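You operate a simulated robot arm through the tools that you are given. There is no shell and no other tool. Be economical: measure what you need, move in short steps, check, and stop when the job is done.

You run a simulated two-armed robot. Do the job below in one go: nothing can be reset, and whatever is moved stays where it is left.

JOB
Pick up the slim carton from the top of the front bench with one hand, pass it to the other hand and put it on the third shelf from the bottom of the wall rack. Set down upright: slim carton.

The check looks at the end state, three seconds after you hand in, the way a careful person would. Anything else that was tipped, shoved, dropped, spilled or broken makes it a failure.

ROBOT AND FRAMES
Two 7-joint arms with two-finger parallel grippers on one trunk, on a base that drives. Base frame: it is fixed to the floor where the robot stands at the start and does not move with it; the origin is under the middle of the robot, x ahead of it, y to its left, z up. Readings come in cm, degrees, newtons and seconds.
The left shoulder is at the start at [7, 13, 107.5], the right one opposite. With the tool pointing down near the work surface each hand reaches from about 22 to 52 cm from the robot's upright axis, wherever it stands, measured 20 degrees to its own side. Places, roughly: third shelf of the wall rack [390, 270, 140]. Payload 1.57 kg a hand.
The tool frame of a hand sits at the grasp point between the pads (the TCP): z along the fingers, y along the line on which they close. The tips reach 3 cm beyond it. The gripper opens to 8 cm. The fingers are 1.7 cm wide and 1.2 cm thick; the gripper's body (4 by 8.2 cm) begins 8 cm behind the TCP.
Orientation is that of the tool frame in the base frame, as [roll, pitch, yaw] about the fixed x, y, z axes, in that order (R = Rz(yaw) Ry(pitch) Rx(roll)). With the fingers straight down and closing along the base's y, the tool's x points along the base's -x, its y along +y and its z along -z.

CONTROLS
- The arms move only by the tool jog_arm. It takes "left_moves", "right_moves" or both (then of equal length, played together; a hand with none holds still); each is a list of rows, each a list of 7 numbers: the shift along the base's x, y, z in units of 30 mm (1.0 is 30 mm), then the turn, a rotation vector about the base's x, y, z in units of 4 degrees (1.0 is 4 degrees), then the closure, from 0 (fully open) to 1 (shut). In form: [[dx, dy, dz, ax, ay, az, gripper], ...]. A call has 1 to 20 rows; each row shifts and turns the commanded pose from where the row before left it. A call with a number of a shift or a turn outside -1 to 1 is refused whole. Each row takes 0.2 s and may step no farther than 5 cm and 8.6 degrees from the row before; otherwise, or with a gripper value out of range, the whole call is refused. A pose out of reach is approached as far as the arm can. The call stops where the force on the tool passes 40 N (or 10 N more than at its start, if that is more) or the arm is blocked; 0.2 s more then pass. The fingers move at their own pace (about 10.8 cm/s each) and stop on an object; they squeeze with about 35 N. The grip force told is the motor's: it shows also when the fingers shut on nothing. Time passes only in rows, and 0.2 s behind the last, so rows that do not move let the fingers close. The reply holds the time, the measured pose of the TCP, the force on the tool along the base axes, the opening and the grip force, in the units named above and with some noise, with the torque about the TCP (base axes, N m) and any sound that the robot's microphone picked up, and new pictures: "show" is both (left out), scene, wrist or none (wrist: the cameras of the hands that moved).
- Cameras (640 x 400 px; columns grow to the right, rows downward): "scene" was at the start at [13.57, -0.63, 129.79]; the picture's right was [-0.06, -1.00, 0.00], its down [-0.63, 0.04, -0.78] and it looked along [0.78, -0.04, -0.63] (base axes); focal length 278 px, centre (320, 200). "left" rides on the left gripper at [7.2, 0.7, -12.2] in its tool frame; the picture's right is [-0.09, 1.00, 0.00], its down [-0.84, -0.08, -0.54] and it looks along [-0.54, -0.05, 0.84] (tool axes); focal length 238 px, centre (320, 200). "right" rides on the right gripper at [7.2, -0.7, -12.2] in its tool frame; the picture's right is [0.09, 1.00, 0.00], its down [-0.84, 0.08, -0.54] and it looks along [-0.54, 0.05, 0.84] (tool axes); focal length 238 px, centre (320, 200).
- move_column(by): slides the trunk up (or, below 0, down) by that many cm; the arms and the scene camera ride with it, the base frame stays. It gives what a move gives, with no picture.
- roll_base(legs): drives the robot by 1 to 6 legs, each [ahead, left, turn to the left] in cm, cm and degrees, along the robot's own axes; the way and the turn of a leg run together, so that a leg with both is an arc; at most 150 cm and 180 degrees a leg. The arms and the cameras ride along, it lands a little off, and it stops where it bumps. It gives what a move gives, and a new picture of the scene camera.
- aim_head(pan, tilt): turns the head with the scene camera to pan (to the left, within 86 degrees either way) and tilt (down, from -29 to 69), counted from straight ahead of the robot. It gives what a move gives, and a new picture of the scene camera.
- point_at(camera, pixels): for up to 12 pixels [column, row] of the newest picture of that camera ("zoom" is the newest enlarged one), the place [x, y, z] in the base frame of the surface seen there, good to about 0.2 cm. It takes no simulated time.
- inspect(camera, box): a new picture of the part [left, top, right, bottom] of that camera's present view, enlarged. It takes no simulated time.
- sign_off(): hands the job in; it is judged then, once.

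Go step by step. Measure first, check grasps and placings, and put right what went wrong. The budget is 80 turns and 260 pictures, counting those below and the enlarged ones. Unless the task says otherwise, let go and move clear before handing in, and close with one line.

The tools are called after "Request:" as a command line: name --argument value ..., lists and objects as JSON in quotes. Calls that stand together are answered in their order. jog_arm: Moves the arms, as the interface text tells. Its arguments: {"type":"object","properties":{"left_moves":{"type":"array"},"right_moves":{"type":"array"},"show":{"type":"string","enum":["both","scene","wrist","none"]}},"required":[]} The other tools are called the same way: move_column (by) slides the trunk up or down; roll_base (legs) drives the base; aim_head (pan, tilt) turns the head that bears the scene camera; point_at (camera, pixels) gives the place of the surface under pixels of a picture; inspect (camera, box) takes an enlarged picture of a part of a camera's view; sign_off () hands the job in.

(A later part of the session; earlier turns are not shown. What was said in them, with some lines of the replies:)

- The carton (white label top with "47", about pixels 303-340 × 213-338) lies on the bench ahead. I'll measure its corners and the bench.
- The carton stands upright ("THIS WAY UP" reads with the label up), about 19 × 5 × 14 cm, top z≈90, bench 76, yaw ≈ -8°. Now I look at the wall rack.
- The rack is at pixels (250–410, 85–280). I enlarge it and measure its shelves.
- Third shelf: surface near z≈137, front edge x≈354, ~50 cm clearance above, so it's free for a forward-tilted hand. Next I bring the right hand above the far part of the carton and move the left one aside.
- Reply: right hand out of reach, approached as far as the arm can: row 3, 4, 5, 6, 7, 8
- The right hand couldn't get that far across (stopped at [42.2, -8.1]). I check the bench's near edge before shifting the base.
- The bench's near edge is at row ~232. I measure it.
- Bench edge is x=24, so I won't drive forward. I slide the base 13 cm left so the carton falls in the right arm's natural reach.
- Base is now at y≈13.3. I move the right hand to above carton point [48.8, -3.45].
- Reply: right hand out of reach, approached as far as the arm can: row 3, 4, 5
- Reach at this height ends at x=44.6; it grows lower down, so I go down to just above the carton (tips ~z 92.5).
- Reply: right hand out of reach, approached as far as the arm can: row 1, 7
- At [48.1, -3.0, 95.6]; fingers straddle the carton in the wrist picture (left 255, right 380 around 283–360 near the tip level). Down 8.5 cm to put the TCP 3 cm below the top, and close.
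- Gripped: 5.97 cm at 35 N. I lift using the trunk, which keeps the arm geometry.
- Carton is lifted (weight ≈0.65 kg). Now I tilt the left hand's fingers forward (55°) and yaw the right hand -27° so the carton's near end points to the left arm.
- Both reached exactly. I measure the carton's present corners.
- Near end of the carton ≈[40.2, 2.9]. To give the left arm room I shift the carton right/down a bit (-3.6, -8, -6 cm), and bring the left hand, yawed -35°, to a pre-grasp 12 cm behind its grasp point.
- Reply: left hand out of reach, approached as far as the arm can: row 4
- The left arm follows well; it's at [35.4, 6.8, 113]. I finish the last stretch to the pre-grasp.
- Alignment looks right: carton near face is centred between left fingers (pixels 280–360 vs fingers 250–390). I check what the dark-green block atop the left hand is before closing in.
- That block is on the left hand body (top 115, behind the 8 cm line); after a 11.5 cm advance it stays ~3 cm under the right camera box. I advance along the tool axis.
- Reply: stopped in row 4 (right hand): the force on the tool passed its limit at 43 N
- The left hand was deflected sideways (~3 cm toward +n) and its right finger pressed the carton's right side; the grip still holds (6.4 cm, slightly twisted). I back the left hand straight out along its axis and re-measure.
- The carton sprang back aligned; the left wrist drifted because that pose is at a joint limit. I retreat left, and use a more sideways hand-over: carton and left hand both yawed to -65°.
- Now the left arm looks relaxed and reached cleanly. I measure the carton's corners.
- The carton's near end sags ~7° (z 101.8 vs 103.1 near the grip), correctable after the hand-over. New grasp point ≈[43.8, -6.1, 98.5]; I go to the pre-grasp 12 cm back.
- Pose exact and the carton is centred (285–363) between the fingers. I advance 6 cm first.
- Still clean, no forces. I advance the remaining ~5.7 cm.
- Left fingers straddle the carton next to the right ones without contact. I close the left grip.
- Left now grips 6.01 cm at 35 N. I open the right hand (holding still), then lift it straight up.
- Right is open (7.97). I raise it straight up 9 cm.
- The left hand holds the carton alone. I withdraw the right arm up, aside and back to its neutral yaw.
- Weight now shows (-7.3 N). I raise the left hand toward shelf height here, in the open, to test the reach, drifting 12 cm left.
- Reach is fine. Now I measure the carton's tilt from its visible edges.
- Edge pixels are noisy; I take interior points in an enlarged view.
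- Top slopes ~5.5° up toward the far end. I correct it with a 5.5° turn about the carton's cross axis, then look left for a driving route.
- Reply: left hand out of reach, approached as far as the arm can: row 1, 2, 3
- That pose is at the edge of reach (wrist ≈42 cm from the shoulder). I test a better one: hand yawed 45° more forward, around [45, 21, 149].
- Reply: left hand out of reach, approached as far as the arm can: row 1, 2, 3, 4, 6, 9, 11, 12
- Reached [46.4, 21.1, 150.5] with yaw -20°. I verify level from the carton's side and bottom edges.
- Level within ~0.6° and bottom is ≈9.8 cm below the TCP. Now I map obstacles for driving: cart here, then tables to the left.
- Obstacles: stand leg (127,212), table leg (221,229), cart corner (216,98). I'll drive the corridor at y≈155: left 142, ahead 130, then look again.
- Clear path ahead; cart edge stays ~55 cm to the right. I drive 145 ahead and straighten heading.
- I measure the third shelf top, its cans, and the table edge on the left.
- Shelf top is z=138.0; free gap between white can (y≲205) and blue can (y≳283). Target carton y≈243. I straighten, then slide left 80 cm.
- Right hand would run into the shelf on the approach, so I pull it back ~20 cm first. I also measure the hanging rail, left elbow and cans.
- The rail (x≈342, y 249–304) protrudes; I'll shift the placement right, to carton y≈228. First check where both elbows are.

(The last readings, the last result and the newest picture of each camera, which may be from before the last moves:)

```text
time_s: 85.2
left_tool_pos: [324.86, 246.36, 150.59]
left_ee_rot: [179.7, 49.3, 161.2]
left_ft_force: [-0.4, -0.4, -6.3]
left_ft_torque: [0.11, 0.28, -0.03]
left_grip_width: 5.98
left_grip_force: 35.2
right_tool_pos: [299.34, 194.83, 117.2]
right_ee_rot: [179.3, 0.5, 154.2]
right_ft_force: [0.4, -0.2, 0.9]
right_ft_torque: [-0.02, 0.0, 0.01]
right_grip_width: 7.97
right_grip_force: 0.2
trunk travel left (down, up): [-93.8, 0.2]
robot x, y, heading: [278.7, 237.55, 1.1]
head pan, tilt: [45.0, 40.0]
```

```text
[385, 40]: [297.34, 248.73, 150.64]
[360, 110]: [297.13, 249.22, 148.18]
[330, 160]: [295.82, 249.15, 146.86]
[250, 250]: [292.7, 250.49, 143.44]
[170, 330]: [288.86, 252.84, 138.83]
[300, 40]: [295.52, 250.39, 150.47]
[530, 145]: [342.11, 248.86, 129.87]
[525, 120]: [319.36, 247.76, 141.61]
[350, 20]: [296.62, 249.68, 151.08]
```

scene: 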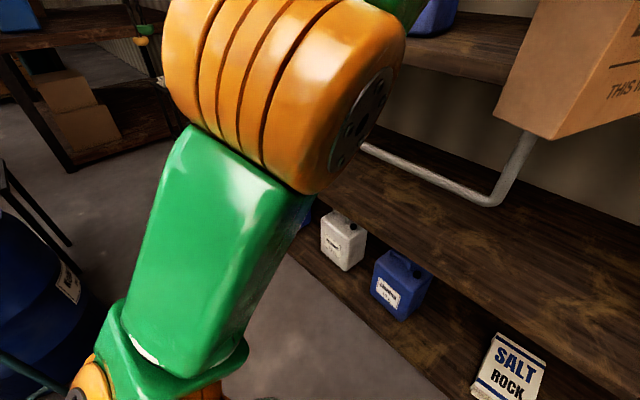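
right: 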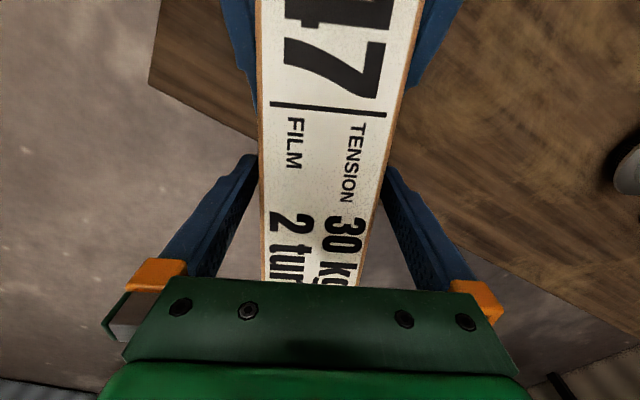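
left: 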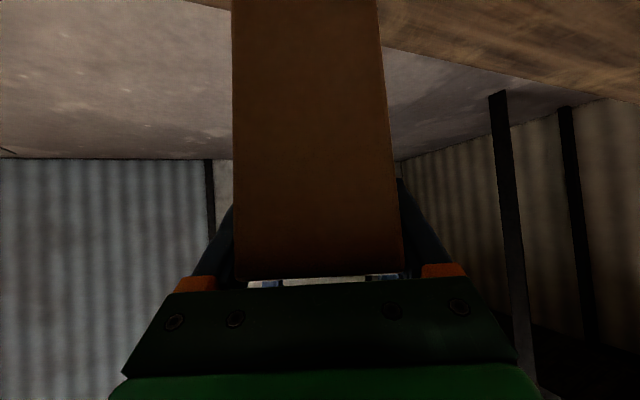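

Elbow ≈(300, 252, 146). Sliding 20 cm right keeps the elbow clear of the rail; then I go ahead 22 cm and check.

Request:
roll_base --legs '[[0, -20, -1], [22, 0, 0]]'

Request:
aim_head --pan 0 --tilt 25

```text
time_s: 88.1
left_tool_pos: [346.29, 224.86, 150.71]
left_ee_rot: [179.7, 49.5, 159.5]
left_ft_force: [-0.3, -1.1, -7.0]
left_ft_torque: [0.1, 0.3, 0.02]
left_grip_width: 5.98
left_grip_force: 34.8
right_tool_pos: [319.42, 174.06, 117.3]
right_ee_rot: [179.3, 0.6, 152.5]
right_ft_force: [-0.8, 0.5, 0.5]
right_ft_torque: [0.01, -0.01, 0.04]
right_grip_width: 7.98
right_grip_force: 0.0
trunk travel left (down, up): [-93.8, 0.2]
robot x, y, heading: [300.62, 217.15, -0.5]
head pan, tilt: [45.0, 40.0]
```

scene: 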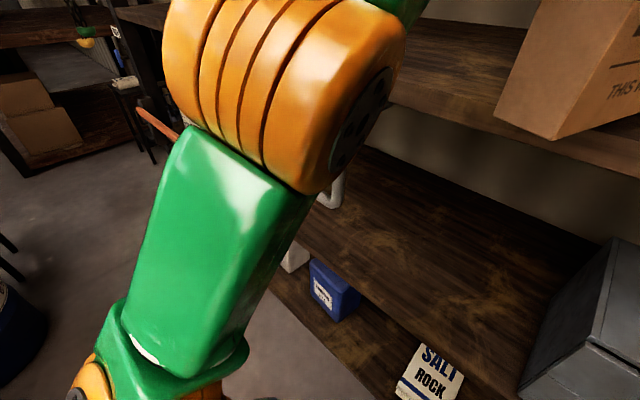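

```text
time_s: 89.2
left_tool_pos: [346.97, 224.79, 150.54]
left_ee_rot: [179.7, 49.4, 159.7]
left_ft_force: [0.8, -0.2, -6.8]
left_ft_torque: [0.09, 0.31, 0.0]
left_grip_width: 5.98
left_grip_force: 35.1
right_tool_pos: [320.22, 174.13, 117.16]
right_ee_rot: [179.3, 0.3, 152.6]
right_ft_force: [0.7, -0.8, 0.8]
right_ft_torque: [0.01, -0.01, 0.02]
right_grip_width: 8.02
right_grip_force: 0.1
trunk travel left (down, up): [-93.8, 0.2]
robot x, y, heading: [300.34, 217.43, -0.3]
head pan, tilt: [0.0, 25.0]
```

scene: 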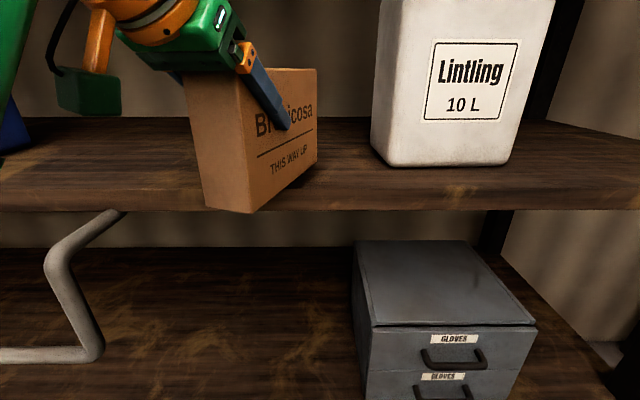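

The carton already clears the shelf edge. I confirm the bottom height, then drive the last 17 cm.

Request:
point_at --camera "scene" --pixels '[[252, 207], [215, 202], [313, 162], [285, 185], [380, 155], [340, 170]]'

Request:
roll_base --legs '[[17, 0, 0]]'

```text
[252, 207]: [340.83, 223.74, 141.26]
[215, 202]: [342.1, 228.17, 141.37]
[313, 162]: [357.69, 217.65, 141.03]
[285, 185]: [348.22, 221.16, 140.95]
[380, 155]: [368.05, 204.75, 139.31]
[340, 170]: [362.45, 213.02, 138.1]
```

```text
time_s: 90.7
left_tool_pos: [363.71, 224.76, 150.75]
left_ee_rot: [179.7, 49.5, 159.7]
left_ft_force: [-1.0, 0.4, -6.9]
left_ft_torque: [0.08, 0.27, 0.03]
left_grip_width: 5.98
left_grip_force: 35.2
right_tool_pos: [337.01, 173.92, 117.32]
right_ee_rot: [179.2, 0.6, 152.6]
right_ft_force: [-0.5, -0.3, 0.5]
right_ft_torque: [0.0, -0.05, 0.01]
right_grip_width: 8.0
right_grip_force: 0.0
trunk travel left (down, up): [-93.8, 0.2]
robot x, y, heading: [317.87, 217.22, -0.5]
head pan, tilt: [0.0, 25.0]
```

scene: 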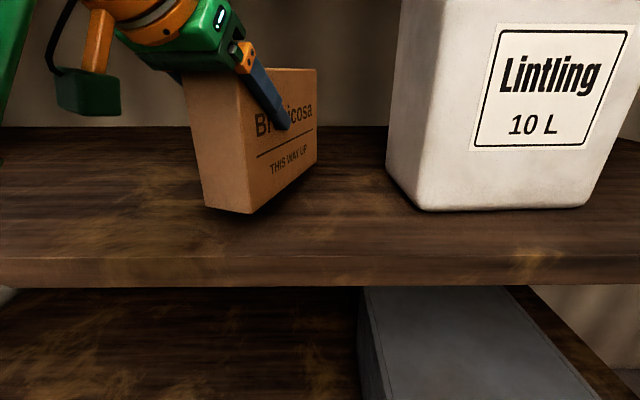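

Carton is fully over the shelf (front margin ~4 cm). I lower 2.4 cm gently.

Request:
jog_arm --left_moves '[[0, 0, -0.25, 0, 0, 0, 1], [0, 0, -0.25, 0, 0, 0, 1], [0, 0, -0.15, 0, 0, 0, 1], [0, 0, -0.15, 0, 0, 0, 1], [0, 0, 0, 0, 0, 0, 1]]' --show "scene"

Request:
inspect --camera "scene" --box '[160, 50, 360, 250]'

```text
time_s: 91.9
left_tool_pos: [365.46, 224.59, 149.52]
left_ee_rot: [179.8, 49.3, 159.7]
left_ft_force: [0.0, 0.1, -6.3]
left_ft_torque: [0.11, 0.29, -0.04]
left_grip_width: 5.98
left_grip_force: 34.9
left hand out of reach, approached as far as the arm can: row 1, 2, 3, 4
right_tool_pos: [337.5, 173.87, 117.11]
right_ee_rot: [179.3, 0.2, 152.6]
right_ft_force: [0.4, -0.1, 0.5]
right_ft_torque: [-0.03, -0.01, 0.02]
right_grip_width: 7.99
right_grip_force: 0.1
trunk travel left (down, up): [-93.8, 0.2]
robot x, y, heading: [317.64, 217.12, -0.8]
head pan, tilt: [0.0, 25.0]
```

scene: 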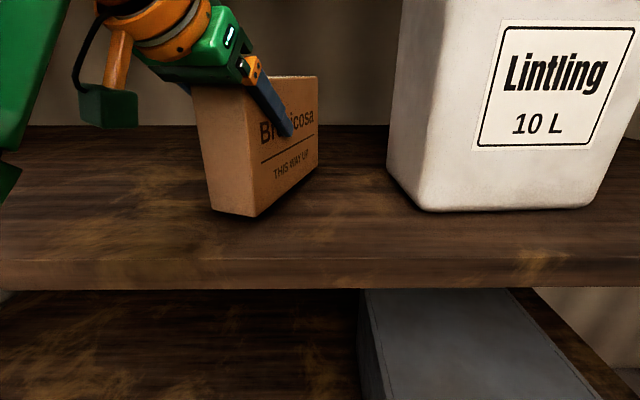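

```text
2.00 times, centred on (260, 150) of scene
```

zoom: 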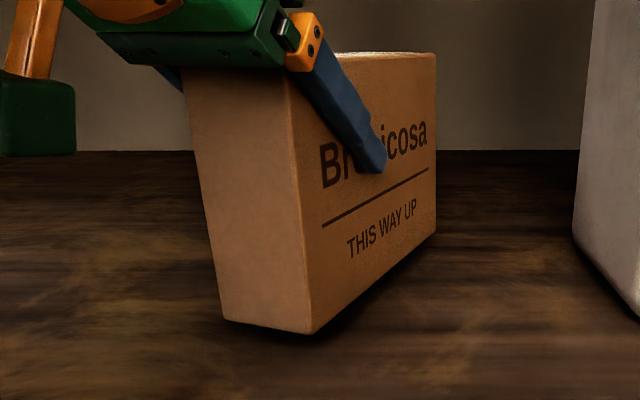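

The arm sits on its reach limit, so I lower with the trunk instead: gap ≈1.7 cm, so 1.4 cm first.

Request:
move_column --by -1.4

Request:
inspect --camera "scene" --box '[160, 50, 360, 250]'

Request:
point_at --camera "zoom" --pixels '[[235, 312], [300, 322], [325, 318], [425, 230], [310, 345], [300, 100], [200, 90], [380, 250]]'

```text
time_s: 92.5
left_tool_pos: [365.42, 224.58, 148.14]
left_ee_rot: [179.6, 49.2, 159.7]
left_ft_force: [0.2, 0.4, -6.2]
left_ft_torque: [0.14, 0.27, -0.02]
left_grip_width: 5.99
left_grip_force: 35.5
right_tool_pos: [337.43, 173.91, 115.8]
right_ee_rot: [179.3, 0.3, 152.6]
right_ft_force: [-0.2, -0.7, 0.0]
right_ft_torque: [-0.03, 0.0, -0.02]
right_grip_width: 8.02
right_grip_force: 0.1
trunk travel left (down, up): [-92.4, 1.6]
robot x, y, heading: [317.61, 216.67, -0.4]
head pan, tilt: [0.0, 25.0]
```

```text
2.00 times, centred on (260, 150) of scene
```

zoom: 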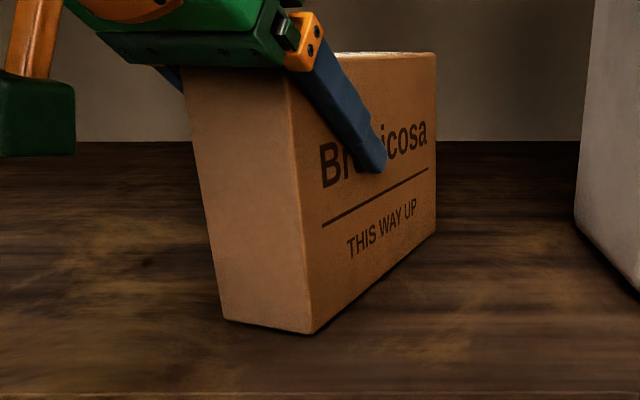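

```text
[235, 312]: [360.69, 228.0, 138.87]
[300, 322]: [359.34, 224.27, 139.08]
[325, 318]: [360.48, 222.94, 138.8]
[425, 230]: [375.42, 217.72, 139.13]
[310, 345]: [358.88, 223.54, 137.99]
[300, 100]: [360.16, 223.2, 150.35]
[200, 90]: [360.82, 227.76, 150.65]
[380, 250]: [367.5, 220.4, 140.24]
```

Nearly touching (bottom ≈138.4 vs 138.0), level, no contact force. I lower 0.4 cm more.

Request:
move_column --by -0.4

```text
time_s: 93.0
left_tool_pos: [365.3, 224.55, 147.93]
left_ee_rot: [179.7, 49.4, 159.7]
left_ft_force: [1.7, -0.6, 1.5]
left_ft_torque: [-0.38, -0.71, 0.17]
left_grip_width: 5.98
left_grip_force: 34.4
right_tool_pos: [337.41, 173.86, 115.42]
right_ee_rot: [179.2, 0.4, 152.7]
right_ft_force: [0.1, -0.4, 0.0]
right_ft_torque: [-0.02, -0.01, 0.0]
right_grip_width: 7.99
right_grip_force: 0.1
trunk travel left (down, up): [-92.0, 2.0]
robot x, y, heading: [317.94, 217.29, -0.6]
head pan, tilt: [0.0, 25.0]
```

Contact made: the shelf now carries the carton. I open the left hand.

Request:
jog_arm --left_moves '[[0, 0, 0, 0, 0, 0, 0.7], [0, 0, 0, 0, 0, 0, 0.5], [0, 0, 0, 0, 0, 0, 0.2], [0, 0, 0, 0, 0, 0, 0], [0, 0, 0, 0, 0, 0, 0]]'

Request:
inspect --camera "scene" --box '[160, 50, 360, 250]'

```text
time_s: 94.2
left_tool_pos: [365.05, 224.5, 147.88]
left_ee_rot: [179.7, 49.3, 159.6]
left_ft_force: [0.4, 0.6, -0.5]
left_ft_torque: [-0.01, 0.01, -0.03]
left_grip_width: 8.01
left_grip_force: 0.0
right_tool_pos: [337.34, 173.86, 115.42]
right_ee_rot: [179.3, 0.4, 152.6]
right_ft_force: [0.2, -0.1, -0.4]
right_ft_torque: [0.03, 0.0, -0.03]
right_grip_width: 8.0
right_grip_force: 0.1
trunk travel left (down, up): [-92.0, 2.0]
robot x, y, heading: [317.91, 216.84, -0.5]
head pan, tilt: [0.0, 25.0]
```

scene: 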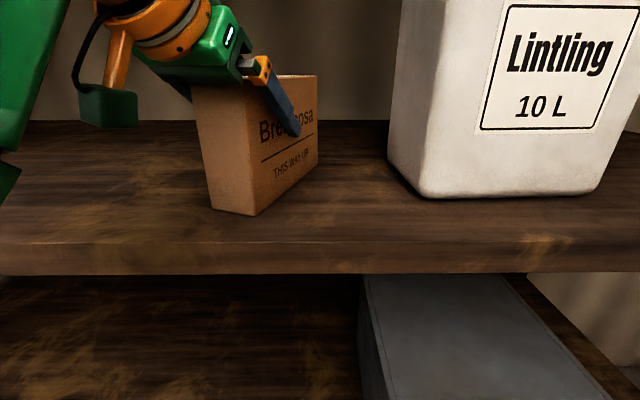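
left: 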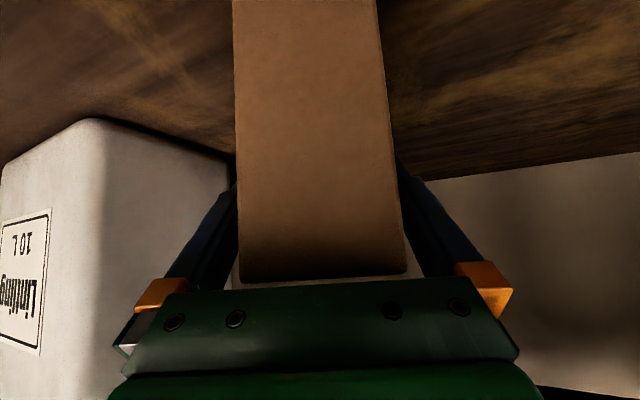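

```text
2.00 times, centred on (260, 150) of scene
```

zoom: 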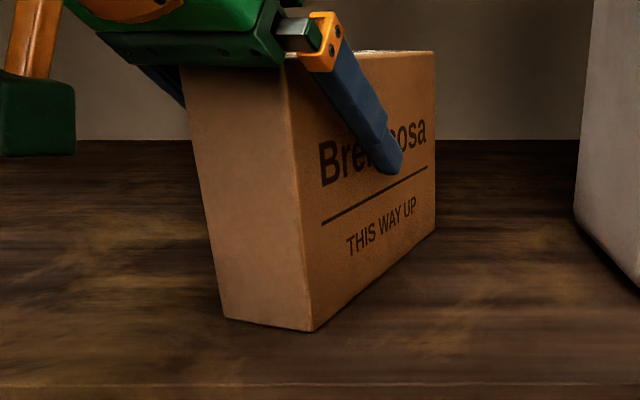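

The carton stands by itself, fingers open at 8 cm. I withdraw the hand horizontally along the carton's axis.

Request:
jog_arm --left_moves '[[-0.28, 0.104, 0, 0, 0, 0, 0], [-0.28, 0.104, 0, 0, 0, 0, 0], [-0.28, 0.104, 0, 0, 0, 0, 0], [0, 0, 0, 0, 0, 0, 0]]'

```text
time_s: 95.2
left_tool_pos: [363.5, 225.27, 149.11]
left_ee_rot: [179.7, 49.1, 159.6]
left_ft_force: [-0.9, 0.8, 0.4]
left_ft_torque: [0.01, 0.03, 0.0]
left_grip_width: 8.01
left_grip_force: 0.1
left hand out of reach, approached as far as the arm can: row 1, 2, 3
right_tool_pos: [337.27, 173.95, 115.47]
right_ee_rot: [179.3, 0.4, 152.5]
right_ft_force: [-0.6, -0.4, 0.3]
right_ft_torque: [0.04, 0.03, 0.0]
right_grip_width: 7.99
right_grip_force: 0.0
trunk travel left (down, up): [-92.0, 2.0]
robot x, y, heading: [317.84, 216.95, -0.4]
head pan, tilt: [0.0, 25.0]
```

scene: 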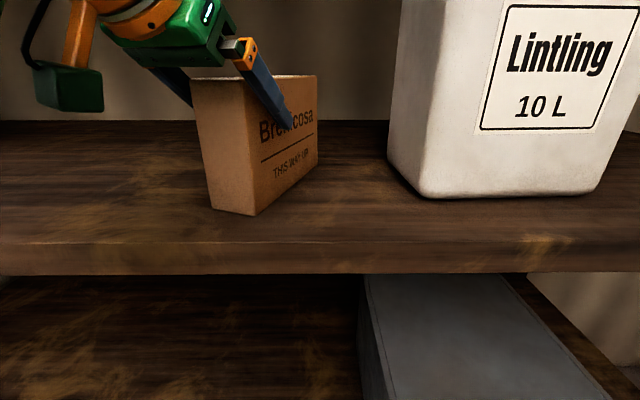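
left: 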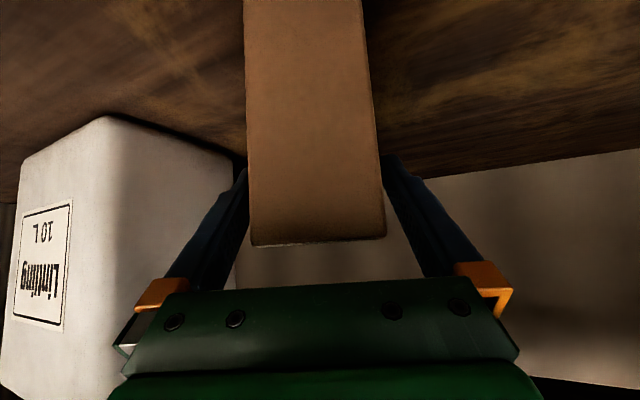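

It slides out cleanly, carton still and centred. I continue along the same line.

Request:
jog_arm --left_moves '[[-0.3, 0.112, 0, 0, 0, 0, 0], [-0.3, 0.112, 0, 0, 0, 0, 0], [-0.3, 0.112, 0, 0, 0, 0, 0], [-0.3, 0.112, 0.05, 0, 0, 0, 0], [-0.3, 0.112, 0.05, 0, 0, 0, 0], [-0.3, 0.112, 0.05, 0, 0, 0, 0], [-0.3, 0.112, 0.05, 0, 0, 0, 0], [-0.3, 0.112, 0.05, 0, 0, 0, 0], [0, 0, 0, 0, 0, 0, 0]]'

```text
time_s: 97.2
left_tool_pos: [357.6, 227.79, 152.52]
left_ee_rot: [179.7, 49.1, 159.5]
left_ft_force: [-0.4, -0.9, -0.4]
left_ft_torque: [0.01, 0.01, -0.02]
left_grip_width: 8.0
left_grip_force: 0.1
left hand out of reach, approached as far as the arm can: row 1, 2, 3, 4, 5, 6, 8
right_tool_pos: [337.22, 173.91, 115.36]
right_ee_rot: [179.4, 0.5, 152.6]
right_ft_force: [0.4, 0.0, 0.2]
right_ft_torque: [-0.03, 0.03, -0.02]
right_grip_width: 7.99
right_grip_force: 0.1
trunk travel left (down, up): [-92.0, 2.0]
robot x, y, heading: [318.03, 217.13, -0.7]
head pan, tilt: [0.0, 25.0]
```

scene: 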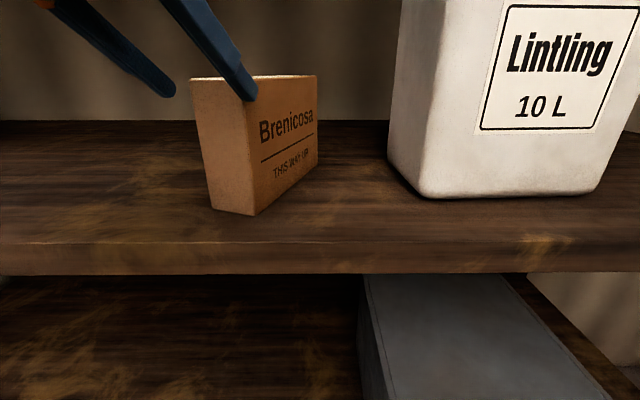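
left: 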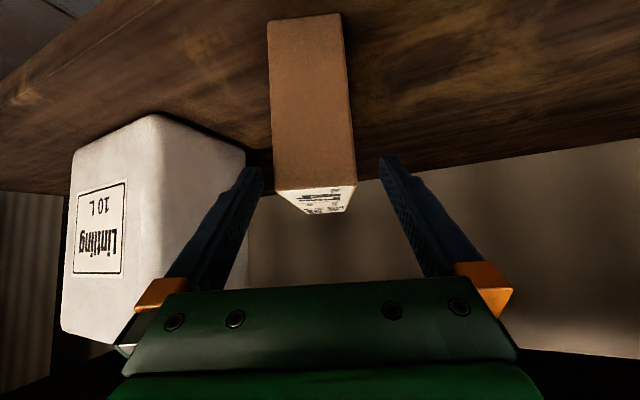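

The fingers are practically out past the near end. I drive the base back 30 cm to get clear.

Request:
roll_base --legs '[[-10, 2, 0], [-20, 0, 0]]'

Request:
inspect --camera "scene" --box '[160, 20, 480, 220]'

```text
time_s: 99.6
left_tool_pos: [328.58, 230.13, 152.5]
left_ee_rot: [179.9, 48.9, 159.9]
left_ft_force: [0.5, -0.1, -0.4]
left_ft_torque: [0.0, 0.02, 0.0]
left_grip_width: 8.0
left_grip_force: 0.1
right_tool_pos: [307.93, 176.11, 115.23]
right_ee_rot: [179.4, 0.3, 152.9]
right_ft_force: [0.5, -0.4, -0.2]
right_ft_torque: [0.05, 0.03, 0.02]
right_grip_width: 8.0
right_grip_force: 0.0
trunk travel left (down, up): [-92.0, 2.0]
robot x, y, heading: [288.04, 219.04, 0.1]
head pan, tilt: [0.0, 25.0]
```

scene: 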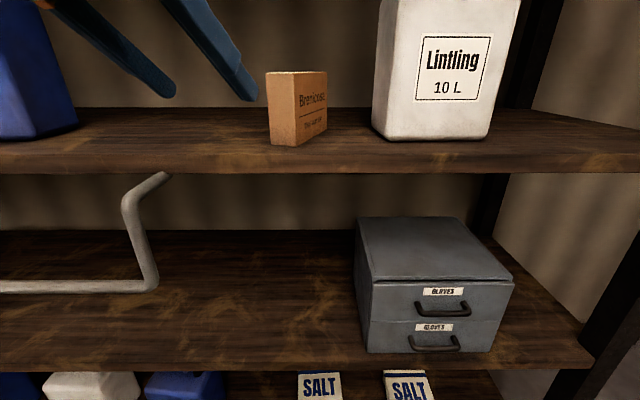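

```text
2.00 times, centred on (320, 120) of scene
```

zoom: 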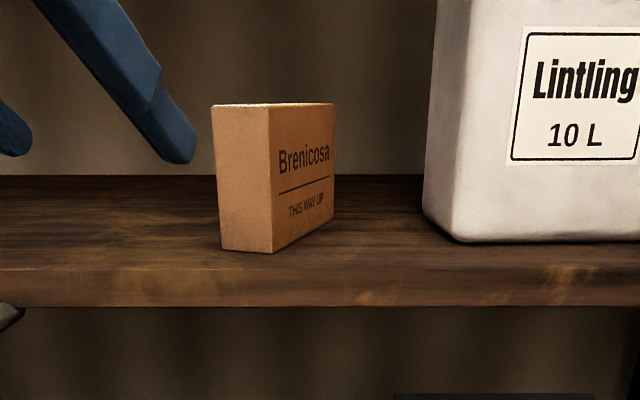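

The carton (zoom pixels 212–333, 103–252) stands upright on the third shelf. The cans are undisturbed and both hands are clear, so I hand in.

Request:
sign_off

```text
The job is handed in.
```

I picked up the slim carton with the right hand, passed it to the left, and set it down upright on the third shelf of the wall rack. Both hands are clear, and I saw nothing else disturbed.
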